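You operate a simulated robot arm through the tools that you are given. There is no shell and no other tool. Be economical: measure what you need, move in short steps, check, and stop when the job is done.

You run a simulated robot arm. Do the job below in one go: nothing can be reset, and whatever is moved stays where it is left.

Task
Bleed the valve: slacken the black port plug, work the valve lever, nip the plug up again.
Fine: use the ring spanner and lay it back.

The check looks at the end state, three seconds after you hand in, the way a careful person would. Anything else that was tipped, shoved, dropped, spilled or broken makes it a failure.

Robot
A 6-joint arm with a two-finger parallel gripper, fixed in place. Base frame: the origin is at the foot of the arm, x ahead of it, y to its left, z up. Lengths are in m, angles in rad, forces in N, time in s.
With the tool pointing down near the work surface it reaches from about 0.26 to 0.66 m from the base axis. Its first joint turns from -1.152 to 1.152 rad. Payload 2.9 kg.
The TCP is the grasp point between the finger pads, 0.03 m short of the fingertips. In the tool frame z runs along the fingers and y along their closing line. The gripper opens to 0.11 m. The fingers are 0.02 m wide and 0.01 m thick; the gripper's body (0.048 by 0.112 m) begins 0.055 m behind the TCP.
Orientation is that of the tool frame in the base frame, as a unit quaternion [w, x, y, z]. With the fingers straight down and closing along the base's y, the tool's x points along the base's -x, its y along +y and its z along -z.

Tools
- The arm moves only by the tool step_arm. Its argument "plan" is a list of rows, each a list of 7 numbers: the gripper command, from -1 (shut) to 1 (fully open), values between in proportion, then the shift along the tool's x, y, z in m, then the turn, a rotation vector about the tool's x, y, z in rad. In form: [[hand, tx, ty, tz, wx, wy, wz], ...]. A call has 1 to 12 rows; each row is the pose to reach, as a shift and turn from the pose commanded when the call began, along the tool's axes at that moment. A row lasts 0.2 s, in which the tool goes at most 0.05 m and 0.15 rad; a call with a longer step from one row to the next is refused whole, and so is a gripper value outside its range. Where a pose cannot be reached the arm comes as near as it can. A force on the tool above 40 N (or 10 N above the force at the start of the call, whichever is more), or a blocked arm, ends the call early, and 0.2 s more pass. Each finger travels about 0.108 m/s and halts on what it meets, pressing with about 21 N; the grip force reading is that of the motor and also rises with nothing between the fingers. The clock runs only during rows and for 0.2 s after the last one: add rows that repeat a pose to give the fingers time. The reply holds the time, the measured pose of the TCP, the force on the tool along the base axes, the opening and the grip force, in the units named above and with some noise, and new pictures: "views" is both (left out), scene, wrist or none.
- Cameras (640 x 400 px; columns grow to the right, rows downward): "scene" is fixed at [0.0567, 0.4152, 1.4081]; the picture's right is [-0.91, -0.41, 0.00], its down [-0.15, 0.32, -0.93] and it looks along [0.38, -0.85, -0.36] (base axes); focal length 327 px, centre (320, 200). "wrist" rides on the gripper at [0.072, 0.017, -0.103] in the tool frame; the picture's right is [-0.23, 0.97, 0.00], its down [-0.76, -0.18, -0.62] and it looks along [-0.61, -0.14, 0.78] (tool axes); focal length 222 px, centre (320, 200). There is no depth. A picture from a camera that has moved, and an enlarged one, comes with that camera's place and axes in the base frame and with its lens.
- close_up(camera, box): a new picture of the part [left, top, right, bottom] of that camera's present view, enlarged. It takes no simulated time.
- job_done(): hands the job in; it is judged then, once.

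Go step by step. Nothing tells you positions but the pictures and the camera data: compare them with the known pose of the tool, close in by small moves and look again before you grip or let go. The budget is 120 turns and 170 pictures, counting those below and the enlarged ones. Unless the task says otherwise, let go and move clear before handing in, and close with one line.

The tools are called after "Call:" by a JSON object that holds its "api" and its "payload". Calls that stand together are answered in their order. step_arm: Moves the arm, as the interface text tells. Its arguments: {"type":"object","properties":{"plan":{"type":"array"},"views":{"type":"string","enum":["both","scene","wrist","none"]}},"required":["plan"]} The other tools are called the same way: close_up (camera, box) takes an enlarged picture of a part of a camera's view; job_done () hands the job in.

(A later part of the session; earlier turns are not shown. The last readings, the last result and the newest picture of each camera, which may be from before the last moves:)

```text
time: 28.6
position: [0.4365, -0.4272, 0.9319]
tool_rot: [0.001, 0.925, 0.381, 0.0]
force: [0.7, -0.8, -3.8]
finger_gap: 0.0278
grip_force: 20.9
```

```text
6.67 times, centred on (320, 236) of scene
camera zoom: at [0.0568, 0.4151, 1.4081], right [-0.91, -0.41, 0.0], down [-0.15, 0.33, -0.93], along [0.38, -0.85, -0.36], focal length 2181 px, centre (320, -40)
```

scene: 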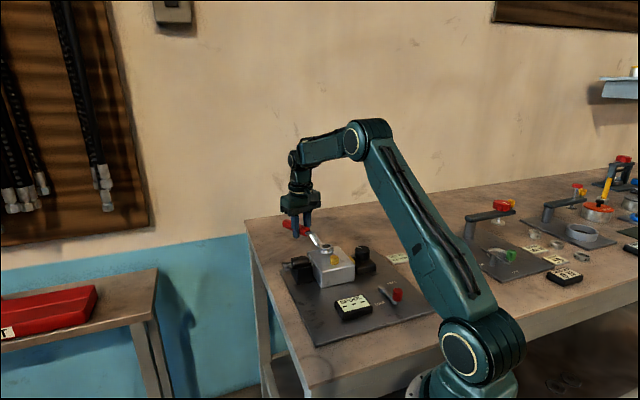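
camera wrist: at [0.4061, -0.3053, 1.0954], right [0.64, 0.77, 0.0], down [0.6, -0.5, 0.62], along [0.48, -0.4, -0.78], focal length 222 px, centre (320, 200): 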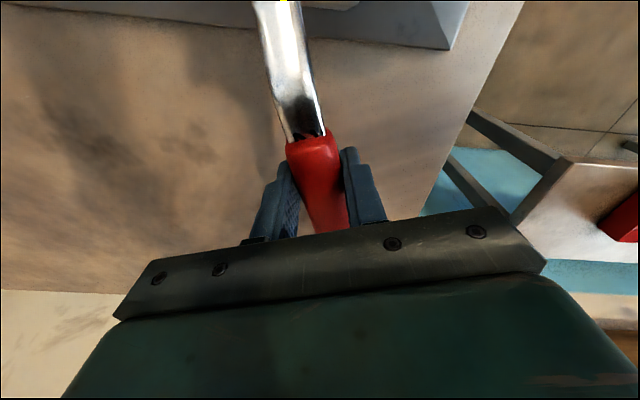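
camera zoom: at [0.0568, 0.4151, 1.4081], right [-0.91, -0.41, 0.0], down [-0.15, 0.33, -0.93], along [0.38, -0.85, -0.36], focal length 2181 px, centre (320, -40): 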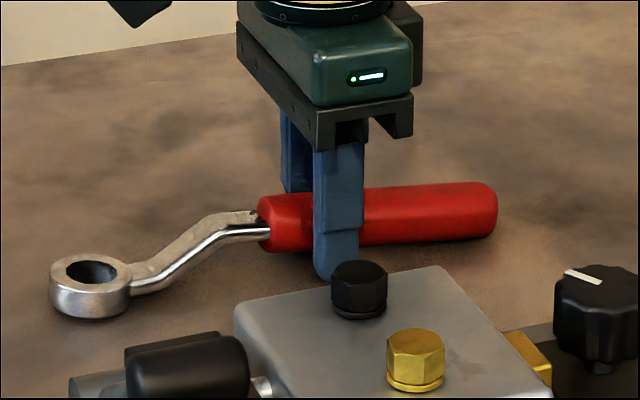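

About 1 mm left to go. I settle it, then open the fingers.

Call:
{"api": "step_arm", "payload": {"plan": [[-1, -0.0005, 0, 0.001, 0, 0, 0], [-1, -0.0005, 0, 0.0015, 0, 0, 0], [-0.7, -0.0005, 0, 0.0015, 0, 0, 0], [-0.2, -0.0005, 0, 0.0015, 0, 0, 0], [0.1, -0.0005, 0, 0.0015, 0, 0, 0], [0.1, -0.0005, 0, 0.0015, 0, 0, 0]], "views": "none"}}

Call:
{"api": "close_up", "payload": {"camera": "scene", "box": [272, 206, 368, 266]}}

```text
time: 30.0
position: [0.4354, -0.428, 0.9289]
tool_rot: [0.001, 0.924, 0.382, 0.0]
force: [0.5, -3.1, 3.1]
finger_gap: 0.0595
grip_force: 0.1
```

```text
6.67 times, centred on (320, 236) of scene
camera zoom: at [0.0567, 0.4151, 1.4081], right [-0.91, -0.41, 0.0], down [-0.15, 0.33, -0.93], along [0.38, -0.85, -0.36], focal length 2181 px, centre (320, -40)
```

zoom: 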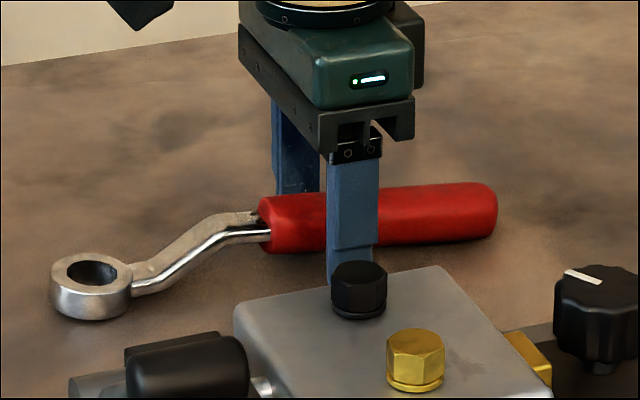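

The spanner lies back in its place. I rise and move over to view the black lever.

Call:
{"api": "step_arm", "payload": {"plan": [[0.1, 0, 0, -0.045, 0, 0, 0], [0.1, 0, 0, -0.09, 0, 0, 0], [0.1, 0, 0, -0.135, 0, 0, -0.06], [0.1, 0, 0, -0.18, 0, 0, -0.12], [0.1, 0.021, -0.031, -0.19, 0, 0, -0.26], [0.1, 0.043, -0.062, -0.2, 0, 0, -0.41], [0.1, 0.064, -0.094, -0.21, 0, 0, -0.56], [0.1, 0.086, -0.125, -0.22, 0, 0, -0.71], [0.1, 0.107, -0.156, -0.22, 0, 0, -0.86], [0.1, 0.128, -0.188, -0.22, 0, 0, -1.01], [0.1, 0.15, -0.219, -0.22, 0, 0, -1.16], [0.1, 0.171, -0.25, -0.22, 0, 0, -1.31]]}}

Call:
{"api": "close_up", "payload": {"camera": "scene", "box": [272, 226, 368, 286]}}

```text
time: 32.6
position: [0.3812, -0.1281, 1.1495]
tool_rot: [0.001, 0.5, 0.866, 0.0]
force: [0.5, -0.9, 0.1]
finger_gap: 0.0607
grip_force: 0.1
camera wrist: at [0.3606, -0.0586, 1.2528], right [0.96, 0.29, 0.0], down [0.23, -0.75, 0.62], along [0.18, -0.6, -0.78], focal length 222 px, centre (320, 200)
```

scene: 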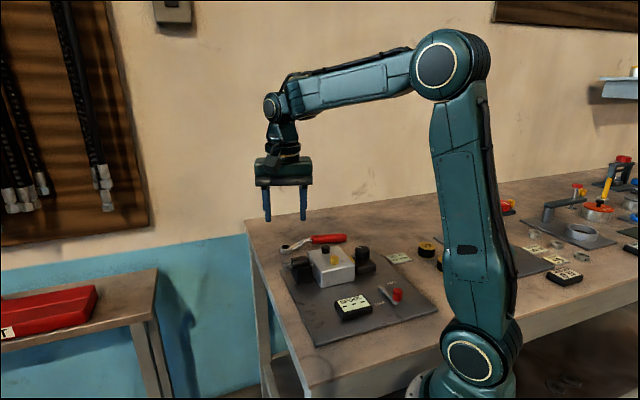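
wrist: 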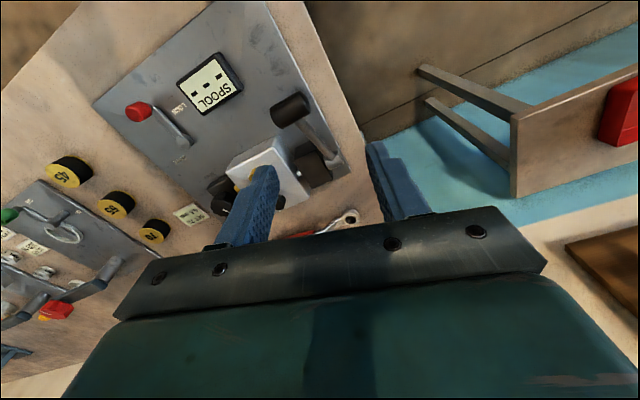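

```text
6.67 times, centred on (320, 256) of scene
camera zoom: at [0.0567, 0.4152, 1.4081], right [-0.91, -0.41, 0.0], down [-0.15, 0.32, -0.93], along [0.38, -0.85, -0.36], focal length 2181 px, centre (320, -173)
```

zoom: 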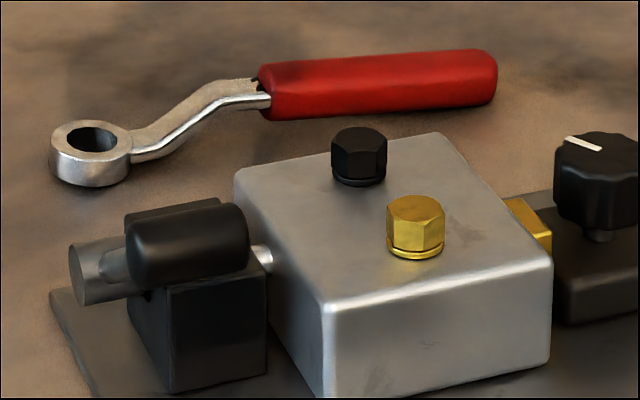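

Call:
{"api": "close_up", "payload": {"camera": "wrist", "box": [230, 80, 358, 220]}}

```text
2.86 times, centred on (294, 150) of wrist
camera zoom: at [0.3606, -0.0586, 1.2528], right [0.96, 0.29, 0.0], down [0.23, -0.75, 0.62], along [0.18, -0.6, -0.78], focal length 635 px, centre (394, 343)
```

zoom: 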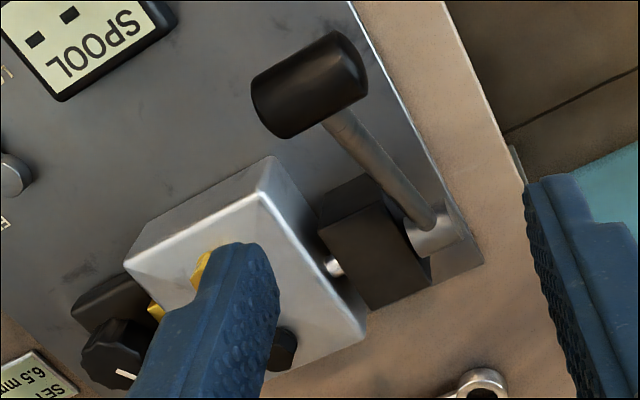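

The lever grip is at about (0.352,-0.134,1.021), its hub axis at 42.5° and pivot near (0.428,-0.217,0.94). I position to take the grip by its two ends.

Call:
{"api": "step_arm", "payload": {"plan": [[0.45, 0.0048, -0.014, 0.02, 0, 0, -0.11], [0.45, 0.0095, -0.0283, 0.045, 0, 0, -0.218], [0.45, 0.0095, -0.0283, 0.0745, 0, 0, -0.218], [0.45, 0.0095, -0.0283, 0.0745, 0, 0, -0.218]]}}

Call:
{"api": "close_up", "payload": {"camera": "scene", "box": [256, 196, 352, 286]}}

```text
time: 33.6
position: [0.3518, -0.1347, 1.0766]
tool_rot: [0.001, 0.404, 0.915, 0.0]
force: [0.5, -0.6, -0.8]
finger_gap: 0.0799
grip_force: 0.1
camera wrist: at [0.3155, -0.0704, 1.1798], right [0.87, 0.49, 0.0], down [0.38, -0.68, 0.62], along [0.31, -0.54, -0.78], focal length 222 px, centre (320, 200)
```

scene: 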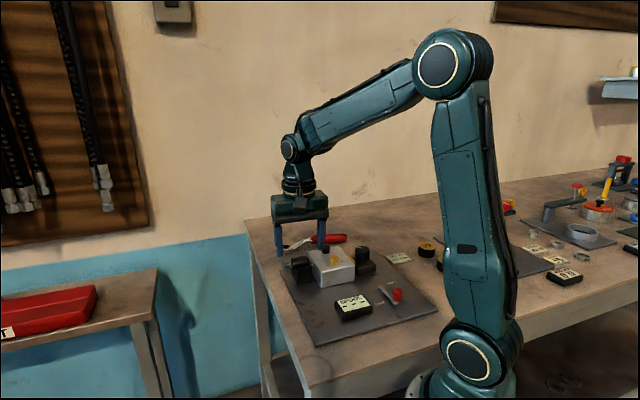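
wrist: 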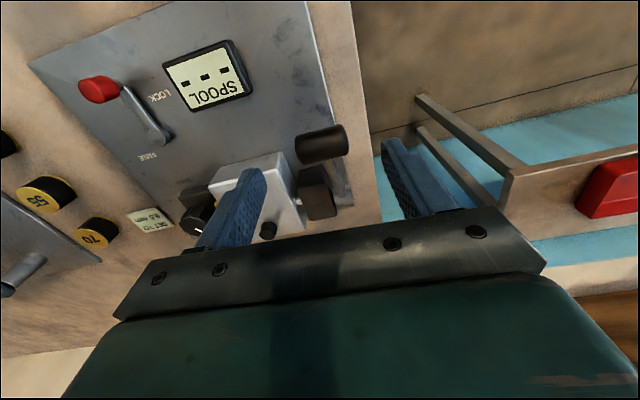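

```text
4.44 times, centred on (304, 241) of scene
camera zoom: at [0.0567, 0.4152, 1.4081], right [-0.91, -0.41, 0.0], down [-0.15, 0.32, -0.93], along [0.38, -0.85, -0.36], focal length 1454 px, centre (391, 18)
```

zoom: 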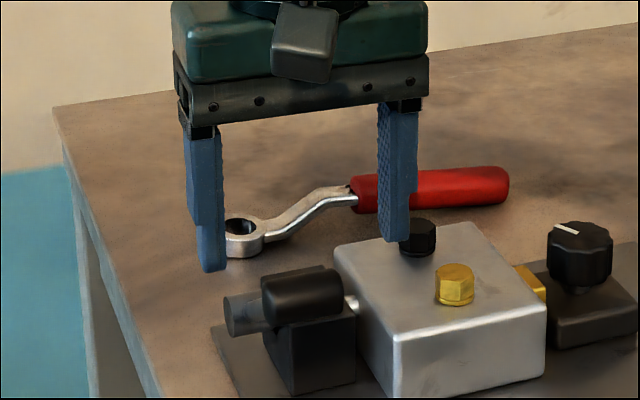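

The fingers straddle the grip ends. I descend so that the grip lies between the pads, then close.

Call:
{"api": "step_arm", "payload": {"plan": [[0.45, 0, 0, 0.025, 0, 0, 0], [0.45, 0, 0, 0.05, 0, 0, 0], [0.45, 0, 0, 0.05, 0, 0, 0], [0.1, 0, 0, 0.05, 0, 0, 0], [-0.2, 0, 0, 0.05, 0, 0, 0], [-0.5, 0, 0, 0.05, 0, 0, 0], [-0.5, 0, 0, 0.05, 0, 0, 0]]}}

Call:
{"api": "close_up", "payload": {"camera": "scene", "box": [256, 206, 352, 296]}}

```text
time: 35.2
position: [0.3528, -0.1328, 1.0257]
tool_rot: [0.002, 0.4, 0.917, 0.001]
force: [25.7, 19.3, -9.2]
finger_gap: 0.0462
grip_force: 44.9
camera wrist: at [0.3161, -0.0696, 1.1293], right [0.87, 0.49, 0.0], down [0.38, -0.68, 0.62], along [0.31, -0.54, -0.78], focal length 222 px, centre (320, 200)
```

scene: 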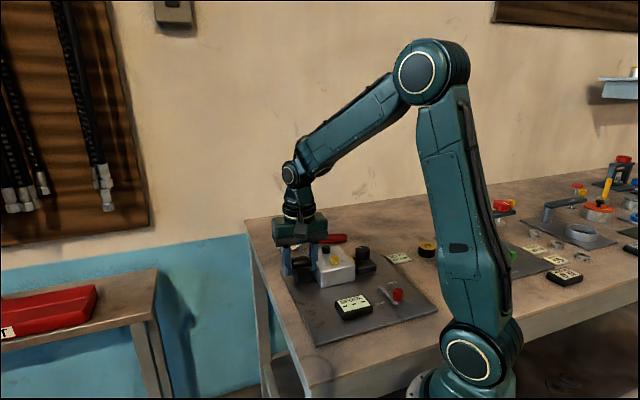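
wrist: 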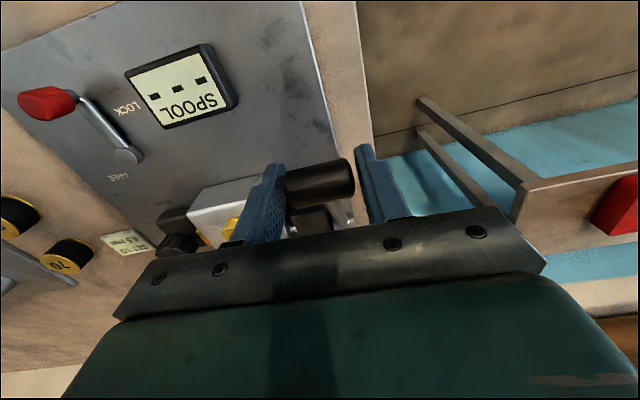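

```text
4.44 times, centred on (304, 251) of scene
camera zoom: at [0.0575, 0.4157, 1.4079], right [-0.91, -0.41, 0.0], down [-0.15, 0.32, -0.93], along [0.38, -0.85, -0.36], focal length 1454 px, centre (391, -27)
```

zoom: 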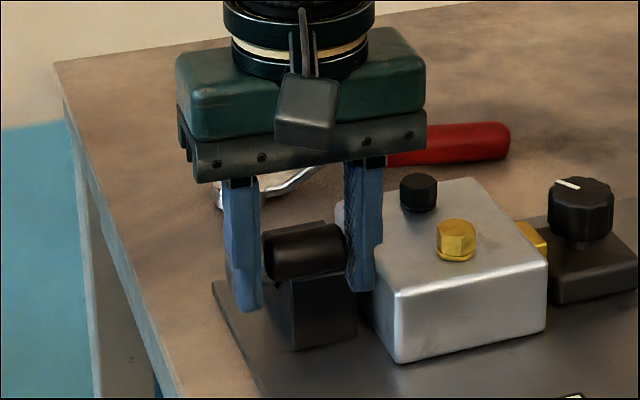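

One finger touches first and loads the lever sideways. I open, shift 3 mm toward that finger, and use a loose fork around the grip instead.

Call:
{"api": "step_arm", "payload": {"plan": [[0, 0, 0, 0, 0, 0, 0], [0, 0, -0.003, 0, 0, 0, 0], [0, 0, -0.003, 0, 0, 0, 0]]}}

Call:
{"api": "close_up", "payload": {"camera": "scene", "box": [272, 226, 336, 286]}}

```text
time: 36.0
position: [0.3481, -0.137, 1.0253]
tool_rot: [0.001, 0.403, 0.915, -0.001]
force: [3.6, 6.5, 0.7]
finger_gap: 0.0584
grip_force: 3.6
camera wrist: at [0.3127, -0.0732, 1.129], right [0.87, 0.49, 0.0], down [0.38, -0.68, 0.62], along [0.31, -0.54, -0.78], focal length 222 px, centre (320, 200)
```

scene: 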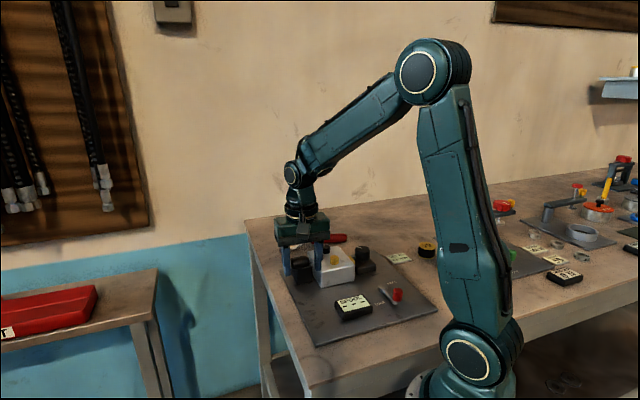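
wrist: 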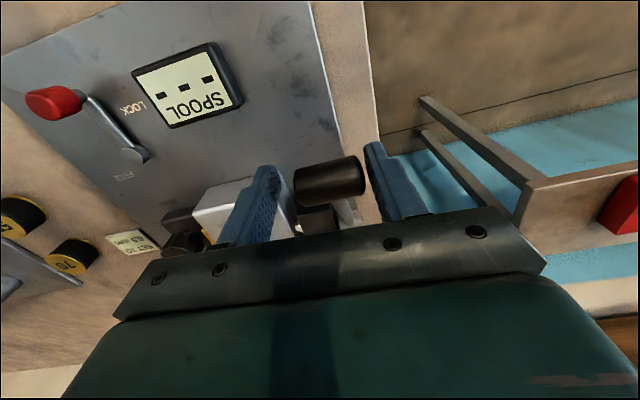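

```text
6.67 times, centred on (304, 256) of scene
camera zoom: at [0.0568, 0.4153, 1.408], right [-0.91, -0.41, 0.0], down [-0.15, 0.32, -0.93], along [0.38, -0.85, -0.36], focal length 2181 px, centre (427, -173)
```

zoom: 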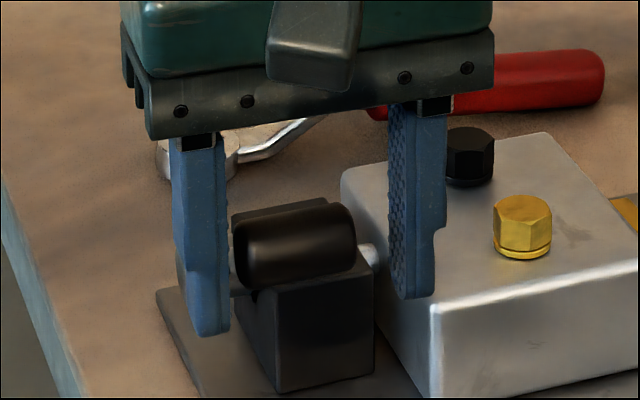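

Now the other finger touches; the grip is about 47 mm long and its centre is 5.5 mm back. I centre and close properly.

Call:
{"api": "step_arm", "payload": {"plan": [[0, 0, 0.003, 0, 0, 0, 0], [0, 0, 0.0055, 0, 0, 0, 0], [-0.1, 0, 0.0055, 0, 0, 0, 0], [-0.3, 0, 0.0055, 0, 0, 0, 0], [-0.5, 0, 0.0055, 0, 0, 0, 0]], "views": "none"}}

Call:
{"api": "close_up", "payload": {"camera": "scene", "box": [272, 226, 336, 286]}}

```text
time: 37.2
position: [0.3527, -0.1334, 1.0249]
tool_rot: [0.001, 0.403, 0.915, -0.001]
force: [4.6, 3.9, -1.4]
finger_gap: 0.0459
grip_force: 44.8
```

```text
6.67 times, centred on (304, 256) of scene
camera zoom: at [0.0569, 0.4153, 1.4081], right [-0.91, -0.41, 0.0], down [-0.15, 0.32, -0.93], along [0.38, -0.85, -0.36], focal length 2181 px, centre (427, -173)
```

zoom: 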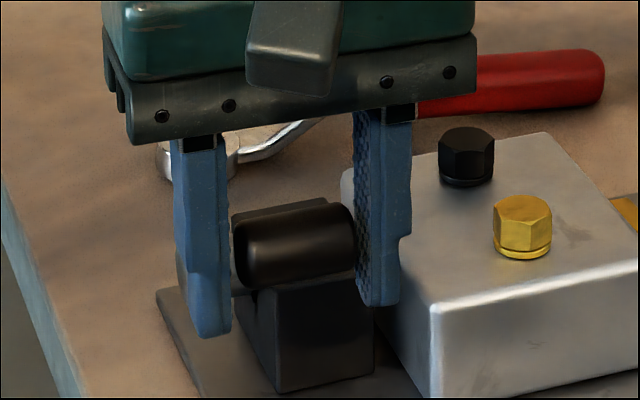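

Held centred with little side load. I try a small arc upward/backward on the lever to see whether it moves or is locked.

Call:
{"api": "step_arm", "payload": {"plan": [[-0.5, -0.003, 0, -0.0045, 0, 0, 0], [-0.5, -0.0065, 0, -0.0085, 0, 0, 0], [-0.5, -0.0065, 0, -0.0085, 0, 0, 0]], "views": "none"}}

Call:
{"api": "close_up", "payload": {"camera": "scene", "box": [272, 226, 336, 286]}}

```text
time: 37.7
position: [0.3532, -0.133, 1.0266]
tool_rot: [-0.006, 0.401, 0.916, 0.0]
force: [1.2, 3.6, -10.3]
finger_gap: 0.0459
grip_force: 45.0
stopped in row 2: the force on the tool passed its limit (the readings are from after the stop); the commanded pose is now the measured one
```

```text
6.67 times, centred on (304, 256) of scene
camera zoom: at [0.0568, 0.4152, 1.4081], right [-0.91, -0.41, 0.0], down [-0.15, 0.32, -0.93], along [0.38, -0.85, -0.36], focal length 2181 px, centre (427, -173)
```

zoom: 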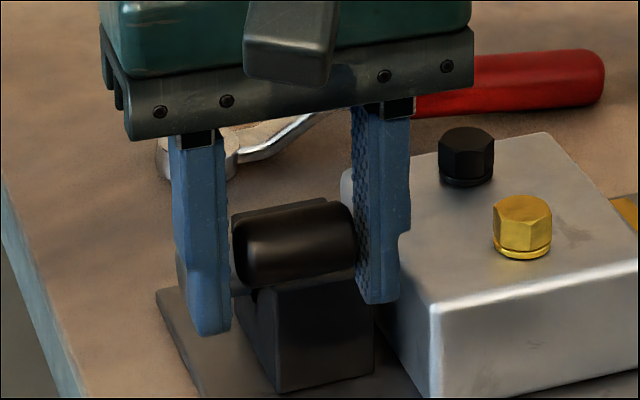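

It is blocked that way. I try the other direction briefly.

Call:
{"api": "step_arm", "payload": {"plan": [[-0.5, 0.002, 0, 0.002, 0, 0, 0], [-0.5, 0.004, 0, 0.0055, 0, 0, 0], [-0.5, 0.0065, 0, 0.009, 0, 0, 0]], "views": "none"}}

Call:
{"api": "close_up", "payload": {"camera": "scene", "box": [272, 226, 336, 286]}}

```text
time: 38.5
position: [0.3499, -0.1306, 1.018]
tool_rot: [-0.004, 0.402, 0.916, 0.001]
force: [10.5, -4.4, 6.1]
finger_gap: 0.0458
grip_force: 45.2
```

```text
6.67 times, centred on (304, 256) of scene
camera zoom: at [0.0569, 0.4151, 1.4081], right [-0.91, -0.41, 0.0], down [-0.15, 0.33, -0.93], along [0.38, -0.85, -0.36], focal length 2181 px, centre (427, -173)
```

zoom: 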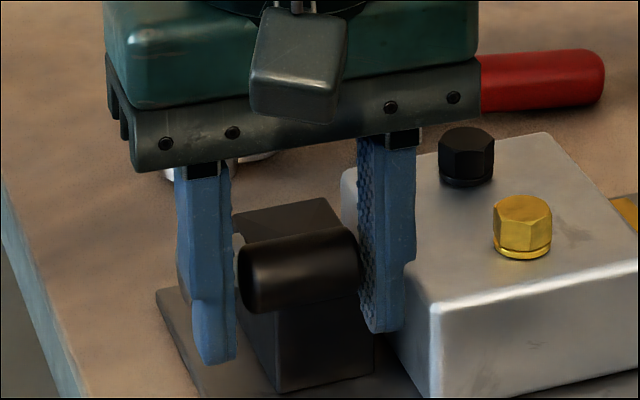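

Downward it moves freely. I follow the arc down further.

Call:
{"api": "step_arm", "payload": {"plan": [[-0.5, 0.001, 0, 0.005, 0, 0, 0], [-0.5, 0.0035, 0, 0.01, 0, 0, 0], [-0.5, 0.006, 0, 0.0155, 0, 0, 0], [-0.5, 0.0083, 0, 0.021, 0, 0, 0], [-0.5, 0.0083, 0, 0.021, 0, 0, 0]], "views": "none"}}

Call:
{"api": "close_up", "payload": {"camera": "scene", "box": [272, 226, 336, 286]}}

```text
time: 39.7
position: [0.3427, -0.1235, 0.9963]
tool_rot: [-0.006, 0.401, 0.916, 0.0]
force: [8.8, 1.8, 8.9]
finger_gap: 0.0457
grip_force: 44.9
```

```text
6.67 times, centred on (304, 256) of scene
camera zoom: at [0.0568, 0.4153, 1.4081], right [-0.91, -0.41, 0.0], down [-0.15, 0.32, -0.93], along [0.38, -0.85, -0.36], focal length 2181 px, centre (427, -173)
```

zoom: 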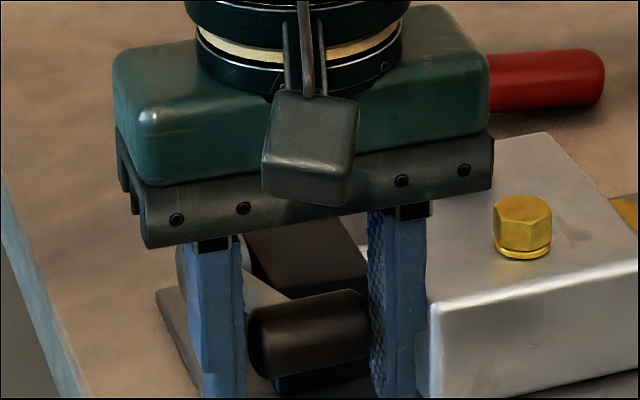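

It follows well. I continue downward to find the end of travel.

Call:
{"api": "step_arm", "payload": {"plan": [[-0.5, 0.002, 0, 0.006, 0, 0, 0], [-0.5, 0.004, 0, 0.012, 0, 0, 0], [-0.5, 0.0056, 0, 0.018, 0, 0, 0], [-0.5, 0.0068, 0, 0.024, 0, 0, 0], [-0.5, 0.0068, 0, 0.024, 0, 0, 0]], "views": "none"}}

Call:
{"api": "close_up", "payload": {"camera": "scene", "box": [256, 216, 352, 306]}}

```text
time: 40.9
position: [0.3374, -0.1187, 0.9733]
tool_rot: [-0.007, 0.402, 0.916, 0.0]
force: [1.1, 2.7, 9.4]
finger_gap: 0.0457
grip_force: 45.2
```

```text
4.44 times, centred on (304, 261) of scene
camera zoom: at [0.0566, 0.4153, 1.4081], right [-0.91, -0.41, 0.0], down [-0.15, 0.32, -0.93], along [0.38, -0.85, -0.36], focal length 1454 px, centre (391, -71)
```

zoom: 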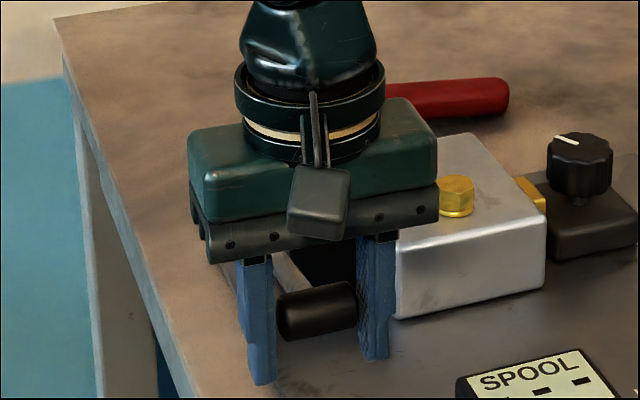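

Still moving with about 9 N. A bit further down, watching the plate clearance.

Call:
{"api": "step_arm", "payload": {"plan": [[-0.5, 0.001, 0, 0.005, 0, 0, 0], [-0.5, 0.0018, 0, 0.01, 0, 0, 0], [-0.5, 0.0023, 0, 0.015, 0, 0, 0], [-0.5, 0.0023, 0, 0.015, 0, 0, 0]], "views": "none"}}

Call:
{"api": "close_up", "payload": {"camera": "scene", "box": [256, 216, 352, 306]}}

```text
time: 41.9
position: [0.3359, -0.1177, 0.9576]
tool_rot: [-0.005, 0.402, 0.916, -0.001]
force: [1.3, -8.1, 9.2]
finger_gap: 0.0459
grip_force: 45.3
```

```text
4.44 times, centred on (304, 261) of scene
camera zoom: at [0.0566, 0.415, 1.4082], right [-0.91, -0.41, 0.0], down [-0.15, 0.33, -0.93], along [0.38, -0.85, -0.36], focal length 1454 px, centre (391, -71)
```

zoom: 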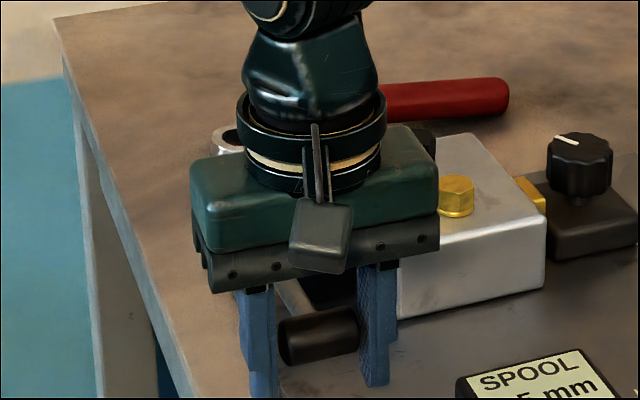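

The SPOOL display came alive. I read it.

Call:
{"api": "close_up", "payload": {"camera": "scene", "box": [320, 285, 384, 325]}}

Call:
{"api": "close_up", "payload": {"camera": "scene", "box": [340, 235, 436, 305]}}

```text
10.00 times, centred on (352, 305) of scene
camera zoom: at [0.0566, 0.415, 1.4082], right [-0.91, -0.41, 0.0], down [-0.15, 0.33, -0.93], along [0.38, -0.85, -0.36], focal length 3272 px, centre (0, -850)
```

zoom: 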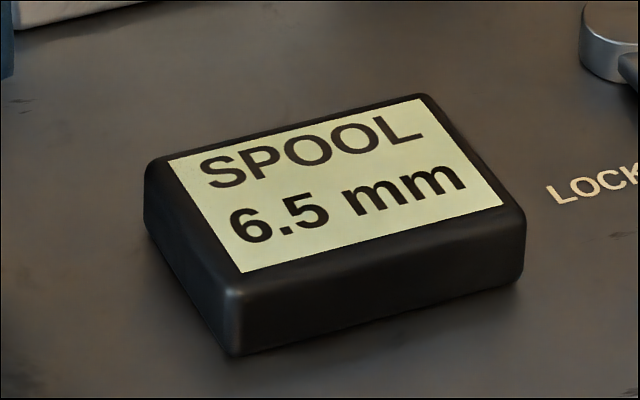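

```text
5.71 times, centred on (388, 270) of scene
camera zoom: at [0.0566, 0.415, 1.4082], right [-0.91, -0.41, 0.0], down [-0.15, 0.33, -0.93], along [0.38, -0.85, -0.36], focal length 1870 px, centre (-69, -200)
```

zoom: 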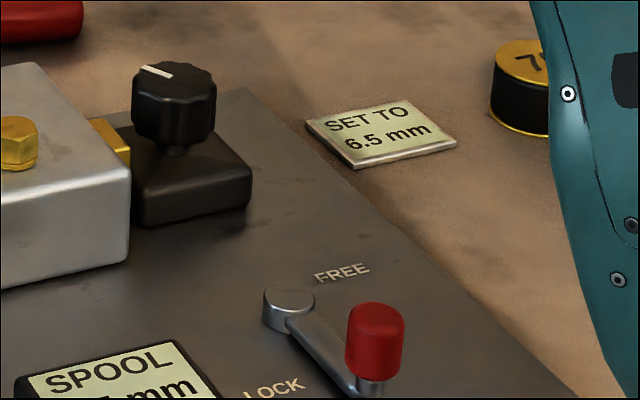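

It reads 6.5 mm, which matches the note beside the knob, so that setting stays as it is. I check whether the lever is at its stop.

Call:
{"api": "step_arm", "payload": {"plan": [[-0.5, 0, 0, 0.003, 0, 0, 0], [-0.5, 0, 0, 0.006, 0, 0, 0], [-0.5, 0, 0, 0.008, 0, 0, 0]], "views": "none"}}

Call:
{"api": "close_up", "payload": {"camera": "scene", "box": [256, 216, 384, 326]}}

```text
time: 42.7
position: [0.3354, -0.117, 0.9495]
tool_rot: [-0.007, 0.401, 0.916, 0.0]
force: [-7.3, -8.9, 32.5]
finger_gap: 0.0458
grip_force: 45.0
```

```text
3.64 times, centred on (320, 271) of scene
camera zoom: at [0.0562, 0.415, 1.4082], right [-0.91, -0.41, 0.0], down [-0.15, 0.33, -0.93], along [0.38, -0.85, -0.36], focal length 1190 px, centre (320, -58)
```

zoom: 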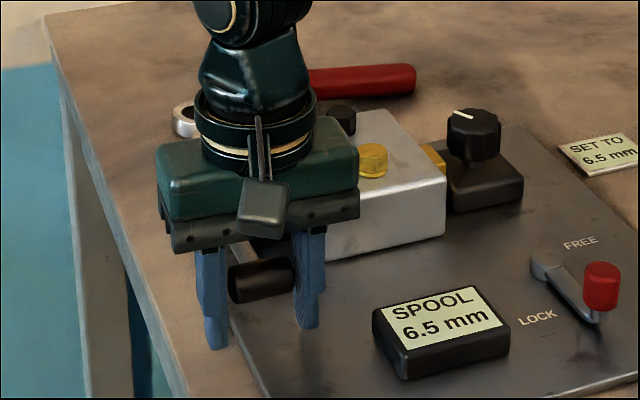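

That is the lower stop. I bring the lever back up along the arc to where it was.

Call:
{"api": "step_arm", "payload": {"plan": [[-0.5, 0, 0, -0.01, 0, 0, 0], [-0.5, -0.0017, 0, -0.0181, 0, 0, 0], [-0.5, -0.0036, 0, -0.027, 0, 0, 0], [-0.5, -0.006, 0, -0.0358, 0, 0, 0], [-0.5, -0.009, 0, -0.0444, 0, 0, 0], [-0.5, -0.0124, 0, -0.0528, 0, 0, 0], [-0.5, -0.0165, 0, -0.061, 0, 0, 0], [-0.5, -0.021, 0, -0.0688, 0, 0, 0], [-0.5, -0.0238, 0, -0.0735, 0, 0, 0], [-0.5, -0.0238, 0, -0.0745, 0, 0, 0]], "views": "none"}}

Call:
{"api": "close_up", "payload": {"camera": "scene", "box": [256, 216, 384, 326]}}

```text
time: 44.9
position: [0.3533, -0.1322, 1.0223]
tool_rot: [-0.008, 0.401, 0.916, 0.001]
force: [2.0, 10.5, -32.0]
finger_gap: 0.046
grip_force: 45.3
```

```text
3.64 times, centred on (320, 271) of scene
camera zoom: at [0.0571, 0.4154, 1.408], right [-0.91, -0.41, 0.0], down [-0.15, 0.32, -0.93], along [0.38, -0.85, -0.36], focal length 1190 px, centre (320, -58)
```

zoom: 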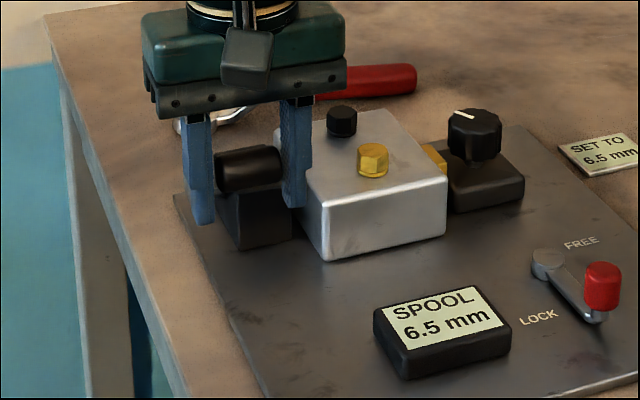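

The lever is back at its upper stop and the display holds 6.5 mm. I ease off, open and rise clear.

Call:
{"api": "step_arm", "payload": {"plan": [[-0.5, 0, 0, 0.001, 0, 0, 0], [-0.1, 0, 0, 0.001, 0, 0, 0], [0.2, 0, 0, 0.001, 0, 0, 0], [0.3, 0, 0, 0.001, 0, 0, 0], [0.3, 0, 0, 0.001, 0, 0, 0], [0.3, 0, 0, -0.03, 0, 0, 0], [0.3, 0, 0, -0.08, 0, 0, 0], [0.3, 0, 0, -0.12, 0, 0, 0]], "views": "scene"}}

Call:
{"api": "close_up", "payload": {"camera": "scene", "box": [272, 226, 368, 286]}}

```text
time: 46.7
position: [0.3531, -0.1348, 1.1432]
tool_rot: [-0.006, 0.401, 0.916, 0.0]
force: [-0.4, 0.5, 1.2]
finger_gap: 0.0714
grip_force: 0.1
```

scene: 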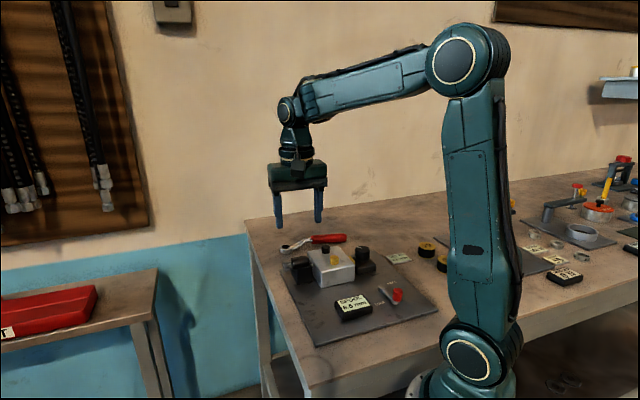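

```text
6.67 times, centred on (320, 256) of scene
camera zoom: at [0.0567, 0.4152, 1.4081], right [-0.91, -0.41, 0.0], down [-0.15, 0.32, -0.93], along [0.38, -0.85, -0.36], focal length 2181 px, centre (320, -173)
```

zoom: 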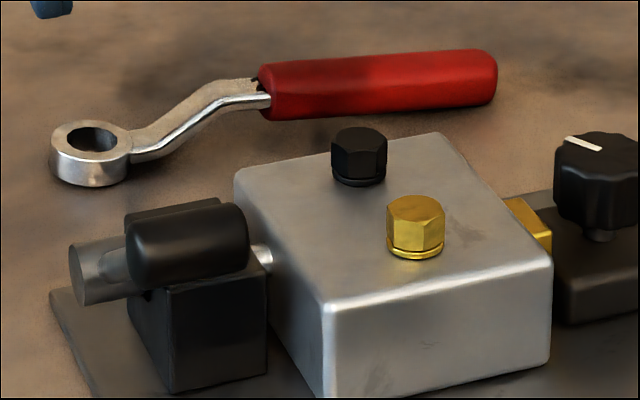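

The lever is as found. I check the display once more and take the arm back over the spanner handle.

Call:
{"api": "close_up", "payload": {"camera": "scene", "box": [320, 285, 384, 325]}}

Call:
{"api": "step_arm", "payload": {"plan": [[0.1, 0, 0, -0.01, 0, 0, 0.1], [0.1, -0.024, 0.014, -0.01, 0, 0, 0.25], [0.1, -0.049, 0.028, -0.01, 0, 0, 0.4], [0.1, -0.073, 0.028, -0.01, 0, 0, 0.55], [0.1, -0.098, 0.02, -0.01, 0, 0, 0.7], [0.1, -0.122, 0.01, -0.01, 0, 0, 0.85], [0.1, -0.147, 0, -0.01, 0, 0, 1.0], [0.1, -0.171, -0.03, -0.01, 0, 0, 1.15], [0.1, -0.195, -0.06, -0.01, 0, 0, 1.3], [0.1, -0.22, -0.09, -0.01, 0, 0, 1.43], [0.1, -0.245, -0.115, -0.01, 0, 0, 1.533], [0.1, -0.27, -0.136, 0, 0, 0, 1.533]], "views": "none"}}

```text
10.00 times, centred on (352, 305) of scene
camera zoom: at [0.0567, 0.4152, 1.4081], right [-0.91, -0.41, 0.0], down [-0.15, 0.32, -0.93], along [0.38, -0.85, -0.36], focal length 3272 px, centre (0, -850)
```

zoom: 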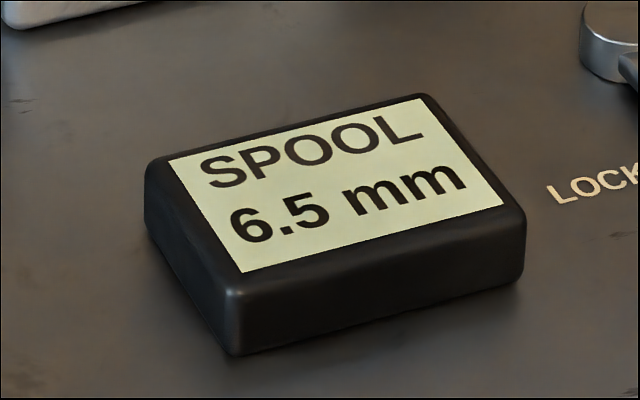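

```text
time: 49.3
position: [0.4351, -0.4273, 1.1439]
tool_rot: [-0.005, 0.925, 0.38, -0.004]
force: [-0.3, -0.8, 0.9]
finger_gap: 0.0606
grip_force: 0.1
```

The display stays at 6.5 mm and I'm above the handle again. I level a slight tilt, descend to the grasp height and close.

Call:
{"api": "step_arm", "payload": {"plan": [[0.1, 0, 0, 0.045, -0.012, 0.004, 0], [0.1, 0, 0, 0.09, -0.012, 0.004, 0], [0.1, 0, 0, 0.135, -0.012, 0.004, 0], [0.1, 0, 0, 0.175, -0.012, 0.004, 0], [0.1, 0, 0, 0.2, -0.012, 0.004, 0], [0.1, 0, 0, 0.205, -0.012, 0.004, 0]], "views": "wrist"}}

Call:
{"api": "close_up", "payload": {"camera": "scene", "box": [272, 206, 368, 266]}}

```text
time: 50.7
position: [0.4356, -0.4264, 0.9359]
tool_rot: [0.0, 0.925, 0.381, 0.001]
force: [0.4, -1.1, -0.5]
finger_gap: 0.0608
grip_force: 0.1
camera wrist: at [0.4995, -0.3873, 1.0394], right [0.53, -0.85, 0.0], down [-0.67, -0.41, 0.62], along [-0.53, -0.33, -0.78], focal length 222 px, centre (320, 200)
```

wrist: 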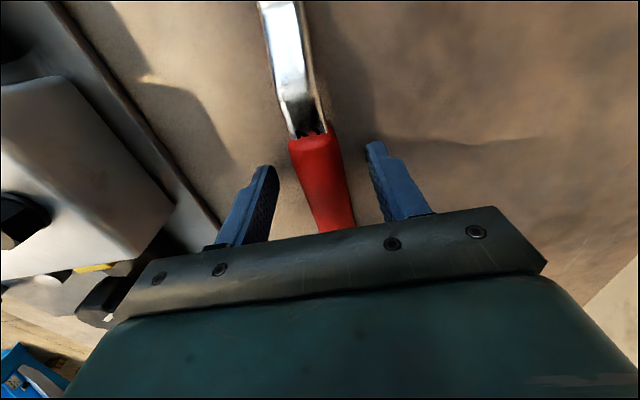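

```text
6.67 times, centred on (320, 236) of scene
camera zoom: at [0.0567, 0.4152, 1.4081], right [-0.91, -0.41, 0.0], down [-0.15, 0.32, -0.93], along [0.38, -0.85, -0.36], focal length 2181 px, centre (320, -40)
```

zoom: 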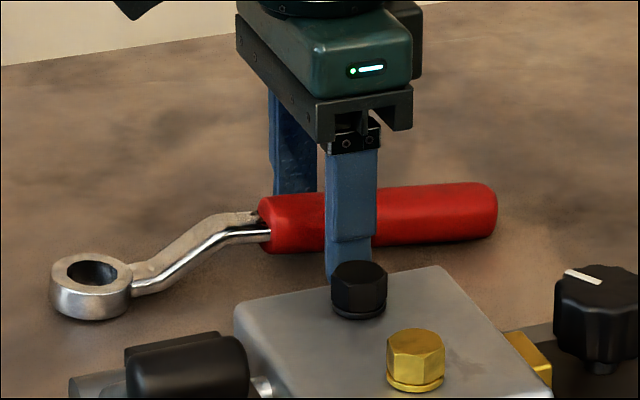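

Same picture as before the first grasp. I lower 4.5 mm, close and lift.

Call:
{"api": "step_arm", "payload": {"plan": [[0.1, 0, 0, 0.0045, 0, 0, 0], [-0.3, 0, 0, 0.0045, 0, 0, 0], [-0.6, 0, 0, 0.0045, 0, 0, 0], [-1, 0, 0, 0.0045, 0, 0, 0], [-1, 0, 0, 0.0045, 0, 0, 0], [-1, 0, 0, -0.005, 0, 0, 0], [-1, 0, 0, -0.04, 0, 0, 0], [-1, 0, 0, -0.085, 0, 0, 0], [-1, 0, 0, -0.116, 0, 0, 0], [-1, 0, 0, -0.116, 0, 0, 0]], "views": "none"}}

Call:
{"api": "close_up", "payload": {"camera": "scene", "box": [262, 190, 358, 250]}}

```text
time: 52.9
position: [0.4354, -0.4257, 1.0537]
tool_rot: [0.0, 0.924, 0.381, -0.001]
force: [0.2, -0.3, -2.7]
finger_gap: 0.0278
grip_force: 20.7
```

```text
6.67 times, centred on (310, 220) of scene
camera zoom: at [0.0568, 0.4151, 1.4081], right [-0.91, -0.41, 0.0], down [-0.15, 0.33, -0.93], along [0.38, -0.85, -0.36], focal length 2181 px, centre (387, 67)
```

zoom: 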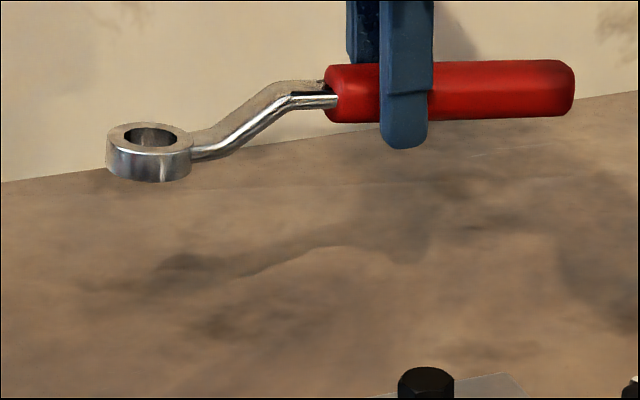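

I retrace the swing to hover over the plug with the handle at 333°.

Call:
{"api": "step_arm", "payload": {"plan": [[-1, 0, 0, 0, 0, 0, -0.15], [-1, 0, 0, 0, 0, 0, -0.3], [-1, 0, 0, 0, 0, 0, -0.45], [-1, 0, 0, 0, 0, 0, -0.6], [-1, 0, 0, 0, 0, 0, -0.75], [-1, 0, 0, 0, 0, 0, -0.9], [-1, 0, 0, 0, 0, 0, -1.05], [-1, 0.014, -0.006, 0, 0, 0, -1.2], [-1, 0.028, -0.013, 0, 0, 0, -1.35], [-1, 0.043, -0.019, 0, 0, 0, -1.5], [-1, 0.057, -0.026, 0, 0, 0, -1.65], [-1, 0.0707, -0.0323, 0, 0, 0, -1.8]], "views": "none"}}

Call:
{"api": "step_arm", "payload": {"plan": [[-1, 0, 0, 0, 0, 0, -0.089], [-1, 0, 0, 0.02, 0, 0, -0.089], [-1, 0, 0, 0.03, 0, 0, -0.089], [-1, 0, 0, 0.03, 0, 0, -0.089]], "views": "none"}}

Call:
{"api": "close_up", "payload": {"camera": "scene", "box": [300, 225, 348, 255]}}

```text
time: 55.5
position: [0.4626, -0.351, 1.0525]
tool_rot: [0.0, 0.275, 0.962, 0.0]
force: [0.4, -0.2, -3.5]
finger_gap: 0.0277
grip_force: 21.1
```

```text
time: 56.5
position: [0.4614, -0.3516, 1.0212]
tool_rot: [0.0, 0.233, 0.973, 0.0]
force: [0.4, 0.7, -3.6]
finger_gap: 0.0277
grip_force: 21.3
```

```text
13.33 times, centred on (324, 240) of scene
camera zoom: at [0.0567, 0.4151, 1.4081], right [-0.91, -0.41, 0.0], down [-0.15, 0.33, -0.93], along [0.38, -0.85, -0.36], focal length 4362 px, centre (267, -333)
```

zoom: 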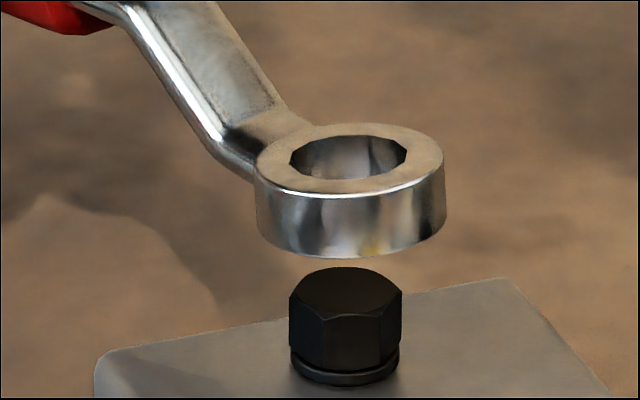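

Well aligned within a millimetre. I apply a 1 mm correction and lower over the hex.

Call:
{"api": "step_arm", "payload": {"plan": [[-1, -0.001, -0.0006, 0.005, 0, 0, 0], [-1, -0.001, -0.0006, 0.012, 0, 0, 0], [-1, -0.001, -0.0006, 0.016, 0, 0, 0], [-1, -0.001, -0.0006, 0.018, 0, 0, 0], [-1, -0.001, -0.0006, 0.02, 0, 0, 0], [-1, -0.001, -0.0006, 0.022, 0, 0, 0], [-1, -0.001, -0.0006, 0.022, 0, 0, 0]], "views": "none"}}

Call:
{"api": "close_up", "payload": {"camera": "scene", "box": [306, 230, 346, 255]}}

```text
time: 58.1
position: [0.4631, -0.3521, 1.0003]
tool_rot: [0.0, 0.233, 0.973, 0.0]
force: [0.1, 0.3, -2.9]
finger_gap: 0.0277
grip_force: 20.8
```

```text
16.00 times, centred on (326, 242) of scene
camera zoom: at [0.0567, 0.4151, 1.4081], right [-0.91, -0.41, 0.0], down [-0.15, 0.33, -0.93], along [0.38, -0.85, -0.36], focal length 5235 px, centre (224, -480)
```

zoom: 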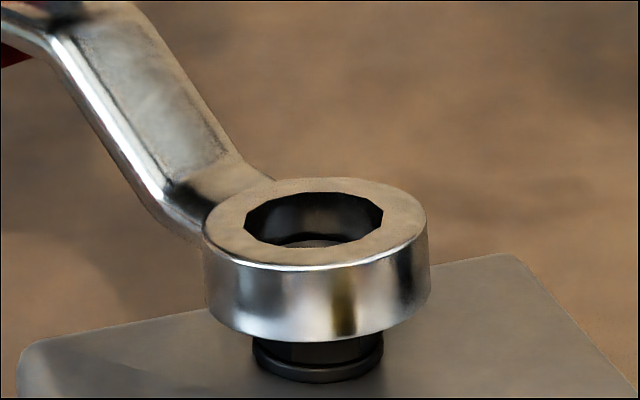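

A small 0.7 mm correction back, then down to seat.

Call:
{"api": "step_arm", "payload": {"plan": [[-1, 0.0005, -0.0006, 0.001, 0, 0, 0], [-1, 0.0005, -0.0006, 0.003, 0, 0, 0], [-1, 0.0005, -0.0006, 0.005, 0, 0, 0], [-1, 0.0005, -0.0006, 0.007, 0, 0, 0], [-1, 0.0005, -0.0006, 0.0085, 0, 0, 0], [-1, 0.0005, -0.0006, 0.0085, 0, 0, 0]], "views": "none"}}

Call:
{"api": "close_up", "payload": {"camera": "scene", "box": [306, 230, 346, 255]}}

```text
time: 59.5
position: [0.4636, -0.3547, 0.9918]
tool_rot: [0.0, 0.232, 0.973, 0.0]
force: [0.0, 0.3, -3.3]
finger_gap: 0.028
grip_force: 21.3
```

```text
16.00 times, centred on (326, 242) of scene
camera zoom: at [0.0567, 0.4151, 1.4081], right [-0.91, -0.41, 0.0], down [-0.15, 0.33, -0.93], along [0.38, -0.85, -0.36], focal length 5235 px, centre (224, -480)
```

zoom: 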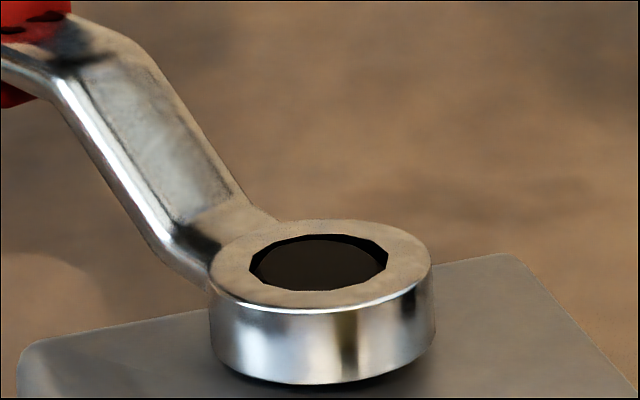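

Seated on the hex again. I turn clockwise along the same arc.

Call:
{"api": "step_arm", "payload": {"plan": [[-1, 0.0006, -0.0111, 0, 0, 0, 0.1], [-1, 0.0022, -0.0221, 0, 0, 0, 0.2], [-1, 0.005, -0.0328, 0, 0, 0, 0.3], [-1, 0.0088, -0.0432, 0, 0, 0, 0.4], [-1, 0.0136, -0.0532, 0, 0, 0, 0.5], [-1, 0.0194, -0.0627, 0, 0, 0, 0.6], [-1, 0.0261, -0.0715, 0, 0, 0, 0.7], [-1, 0.0337, -0.0796, 0, 0, 0, 0.8], [-1, 0.042, -0.0869, 0, 0, 0, 0.9], [-1, 0.051, -0.0934, 0, 0, 0, 1.0], [-1, 0.0607, -0.0989, 0, 0, 0, 1.1], [-1, 0.0708, -0.1035, 0, 0, 0, 1.2]], "views": "none"}}

Call:
{"api": "close_up", "payload": {"camera": "scene", "box": [306, 230, 346, 255]}}

```text
time: 62.1
position: [0.3514, -0.4125, 0.9917]
tool_rot: [0.0, 0.742, 0.67, -0.001]
force: [0.0, 0.5, -3.8]
finger_gap: 0.0277
grip_force: 21.2
```

```text
16.00 times, centred on (326, 242) of scene
camera zoom: at [0.0567, 0.4151, 1.4081], right [-0.91, -0.41, 0.0], down [-0.15, 0.33, -0.93], along [0.38, -0.85, -0.36], focal length 5235 px, centre (224, -480)
```

zoom: 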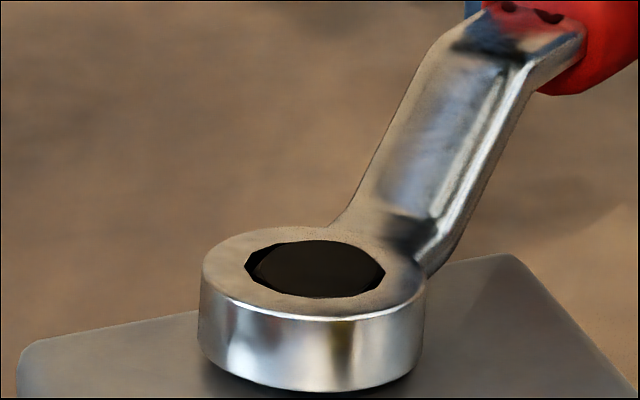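

Back to 0.3 rad before the start angle. I go on in finer steps to nip it up and watch the force.

Call:
{"api": "step_arm", "payload": {"plan": [[-1, 0.0001, -0.0055, 0, 0, 0, 0.05], [-1, 0.0006, -0.0111, 0, 0, 0, 0.1], [-1, 0.0012, -0.0166, 0, 0, 0, 0.15], [-1, 0.0022, -0.0221, 0, 0, 0, 0.2], [-1, 0.0035, -0.0275, 0, 0, 0, 0.25], [-1, 0.0043, -0.03, 0, 0, 0, 0.275]], "views": "none"}}

Call:
{"api": "close_up", "payload": {"camera": "scene", "box": [306, 230, 346, 255]}}

```text
time: 63.5
position: [0.3227, -0.4058, 0.9909]
tool_rot: [-0.001, 0.827, 0.563, 0.0]
force: [-0.4, -0.4, -3.3]
finger_gap: 0.0278
grip_force: 21.3
```

```text
16.00 times, centred on (326, 242) of scene
camera zoom: at [0.0567, 0.4151, 1.4081], right [-0.91, -0.41, 0.0], down [-0.15, 0.33, -0.93], along [0.38, -0.85, -0.36], focal length 5235 px, centre (224, -480)
```

zoom: 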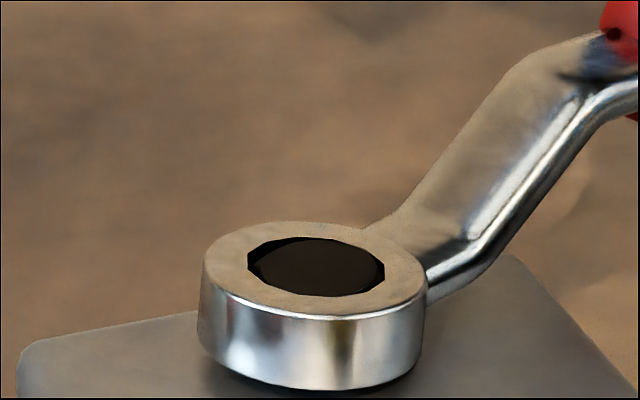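

No torque yet, near the original angle. I press on slightly to feel it tighten.

Call:
{"api": "step_arm", "payload": {"plan": [[-1, 0, -0.0033, 0, 0, 0, 0.03], [-1, 0.0002, -0.0067, 0, 0, 0, 0.06], [-1, 0.0005, -0.01, 0, 0, 0, 0.09], [-1, 0.0005, -0.01, 0, 0, 0, 0.09]], "views": "none"}}

Call:
{"api": "close_up", "payload": {"camera": "scene", "box": [306, 230, 346, 255]}}

```text
time: 64.5
position: [0.313, -0.4019, 0.993]
tool_rot: [0.001, 0.852, 0.524, 0.0]
force: [1.9, -2.1, -2.0]
finger_gap: 0.0278
grip_force: 21.1
```

```text
16.00 times, centred on (326, 242) of scene
camera zoom: at [0.0568, 0.4151, 1.4081], right [-0.91, -0.41, 0.0], down [-0.15, 0.33, -0.93], along [0.38, -0.85, -0.36], focal length 5235 px, centre (224, -480)
```

zoom: 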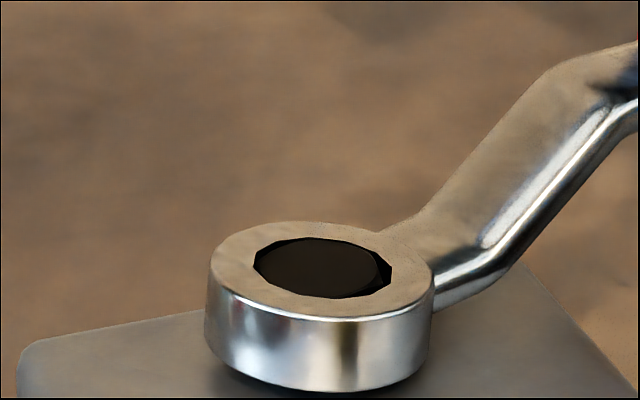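

A little load is appearing. I recentre by 1 mm and turn on a bit more.

Call:
{"api": "step_arm", "payload": {"plan": [[-1, 0.0008, -0.002, 0, 0, 0, 0.025], [-1, 0.0009, -0.0049, 0, 0, 0, 0.05], [-1, 0.001, -0.0077, 0, 0, 0, 0.075], [-1, 0.0013, -0.0105, 0, 0, 0, 0.1], [-1, 0.0013, -0.0105, 0, 0, 0, 0.1]], "views": "none"}}

Call:
{"api": "close_up", "payload": {"camera": "scene", "box": [306, 230, 346, 255]}}

```text
time: 65.7
position: [0.3049, -0.3963, 0.9926]
tool_rot: [0.0, 0.876, 0.482, 0.0]
force: [-0.5, -7.3, -3.4]
finger_gap: 0.0284
grip_force: 20.9
```

```text
16.00 times, centred on (326, 242) of scene
camera zoom: at [0.0568, 0.4149, 1.4082], right [-0.91, -0.41, 0.0], down [-0.15, 0.33, -0.93], along [0.38, -0.85, -0.36], focal length 5235 px, centre (224, -480)
```

zoom: 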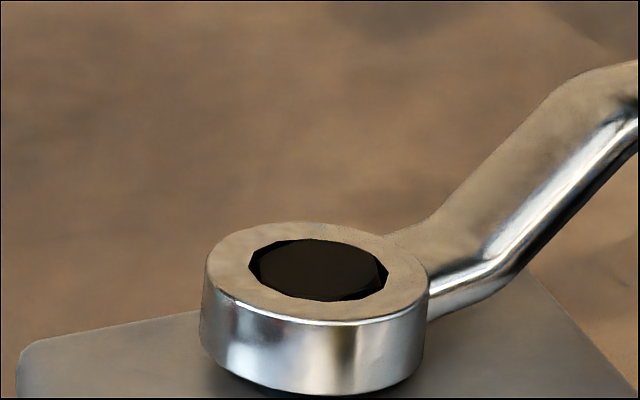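

A light torque, about 0.8 Nm, is building. I turn slightly more to feel whether it firms up.

Call:
{"api": "step_arm", "payload": {"plan": [[-1, 0.0001, -0.003, 0, 0, 0, 0.025], [-1, 0.0002, -0.0058, 0, 0, 0, 0.05], [-1, 0.0004, -0.0085, 0, 0, 0, 0.075], [-1, 0.0004, -0.0085, 0, 0, 0, 0.075]], "views": "none"}}

Call:
{"api": "close_up", "payload": {"camera": "scene", "box": [306, 230, 346, 255]}}

```text
time: 66.7
position: [0.2982, -0.3926, 0.9928]
tool_rot: [0.0, 0.894, 0.449, 0.0]
force: [-1.0, -11.3, 1.0]
finger_gap: 0.028
grip_force: 20.9
```

```text
16.00 times, centred on (326, 242) of scene
camera zoom: at [0.0567, 0.4149, 1.4082], right [-0.91, -0.41, 0.0], down [-0.15, 0.33, -0.93], along [0.38, -0.85, -0.36], focal length 5235 px, centre (224, -480)
```

zoom: 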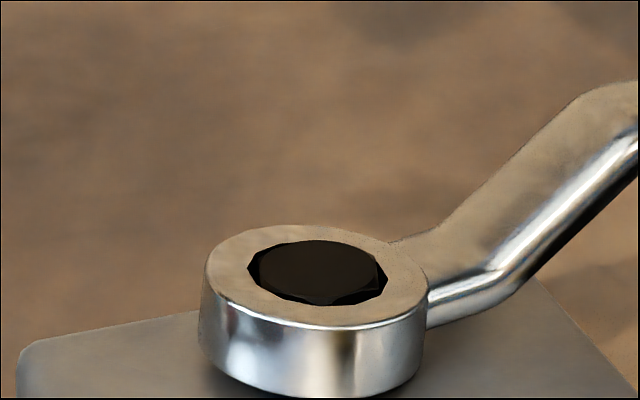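

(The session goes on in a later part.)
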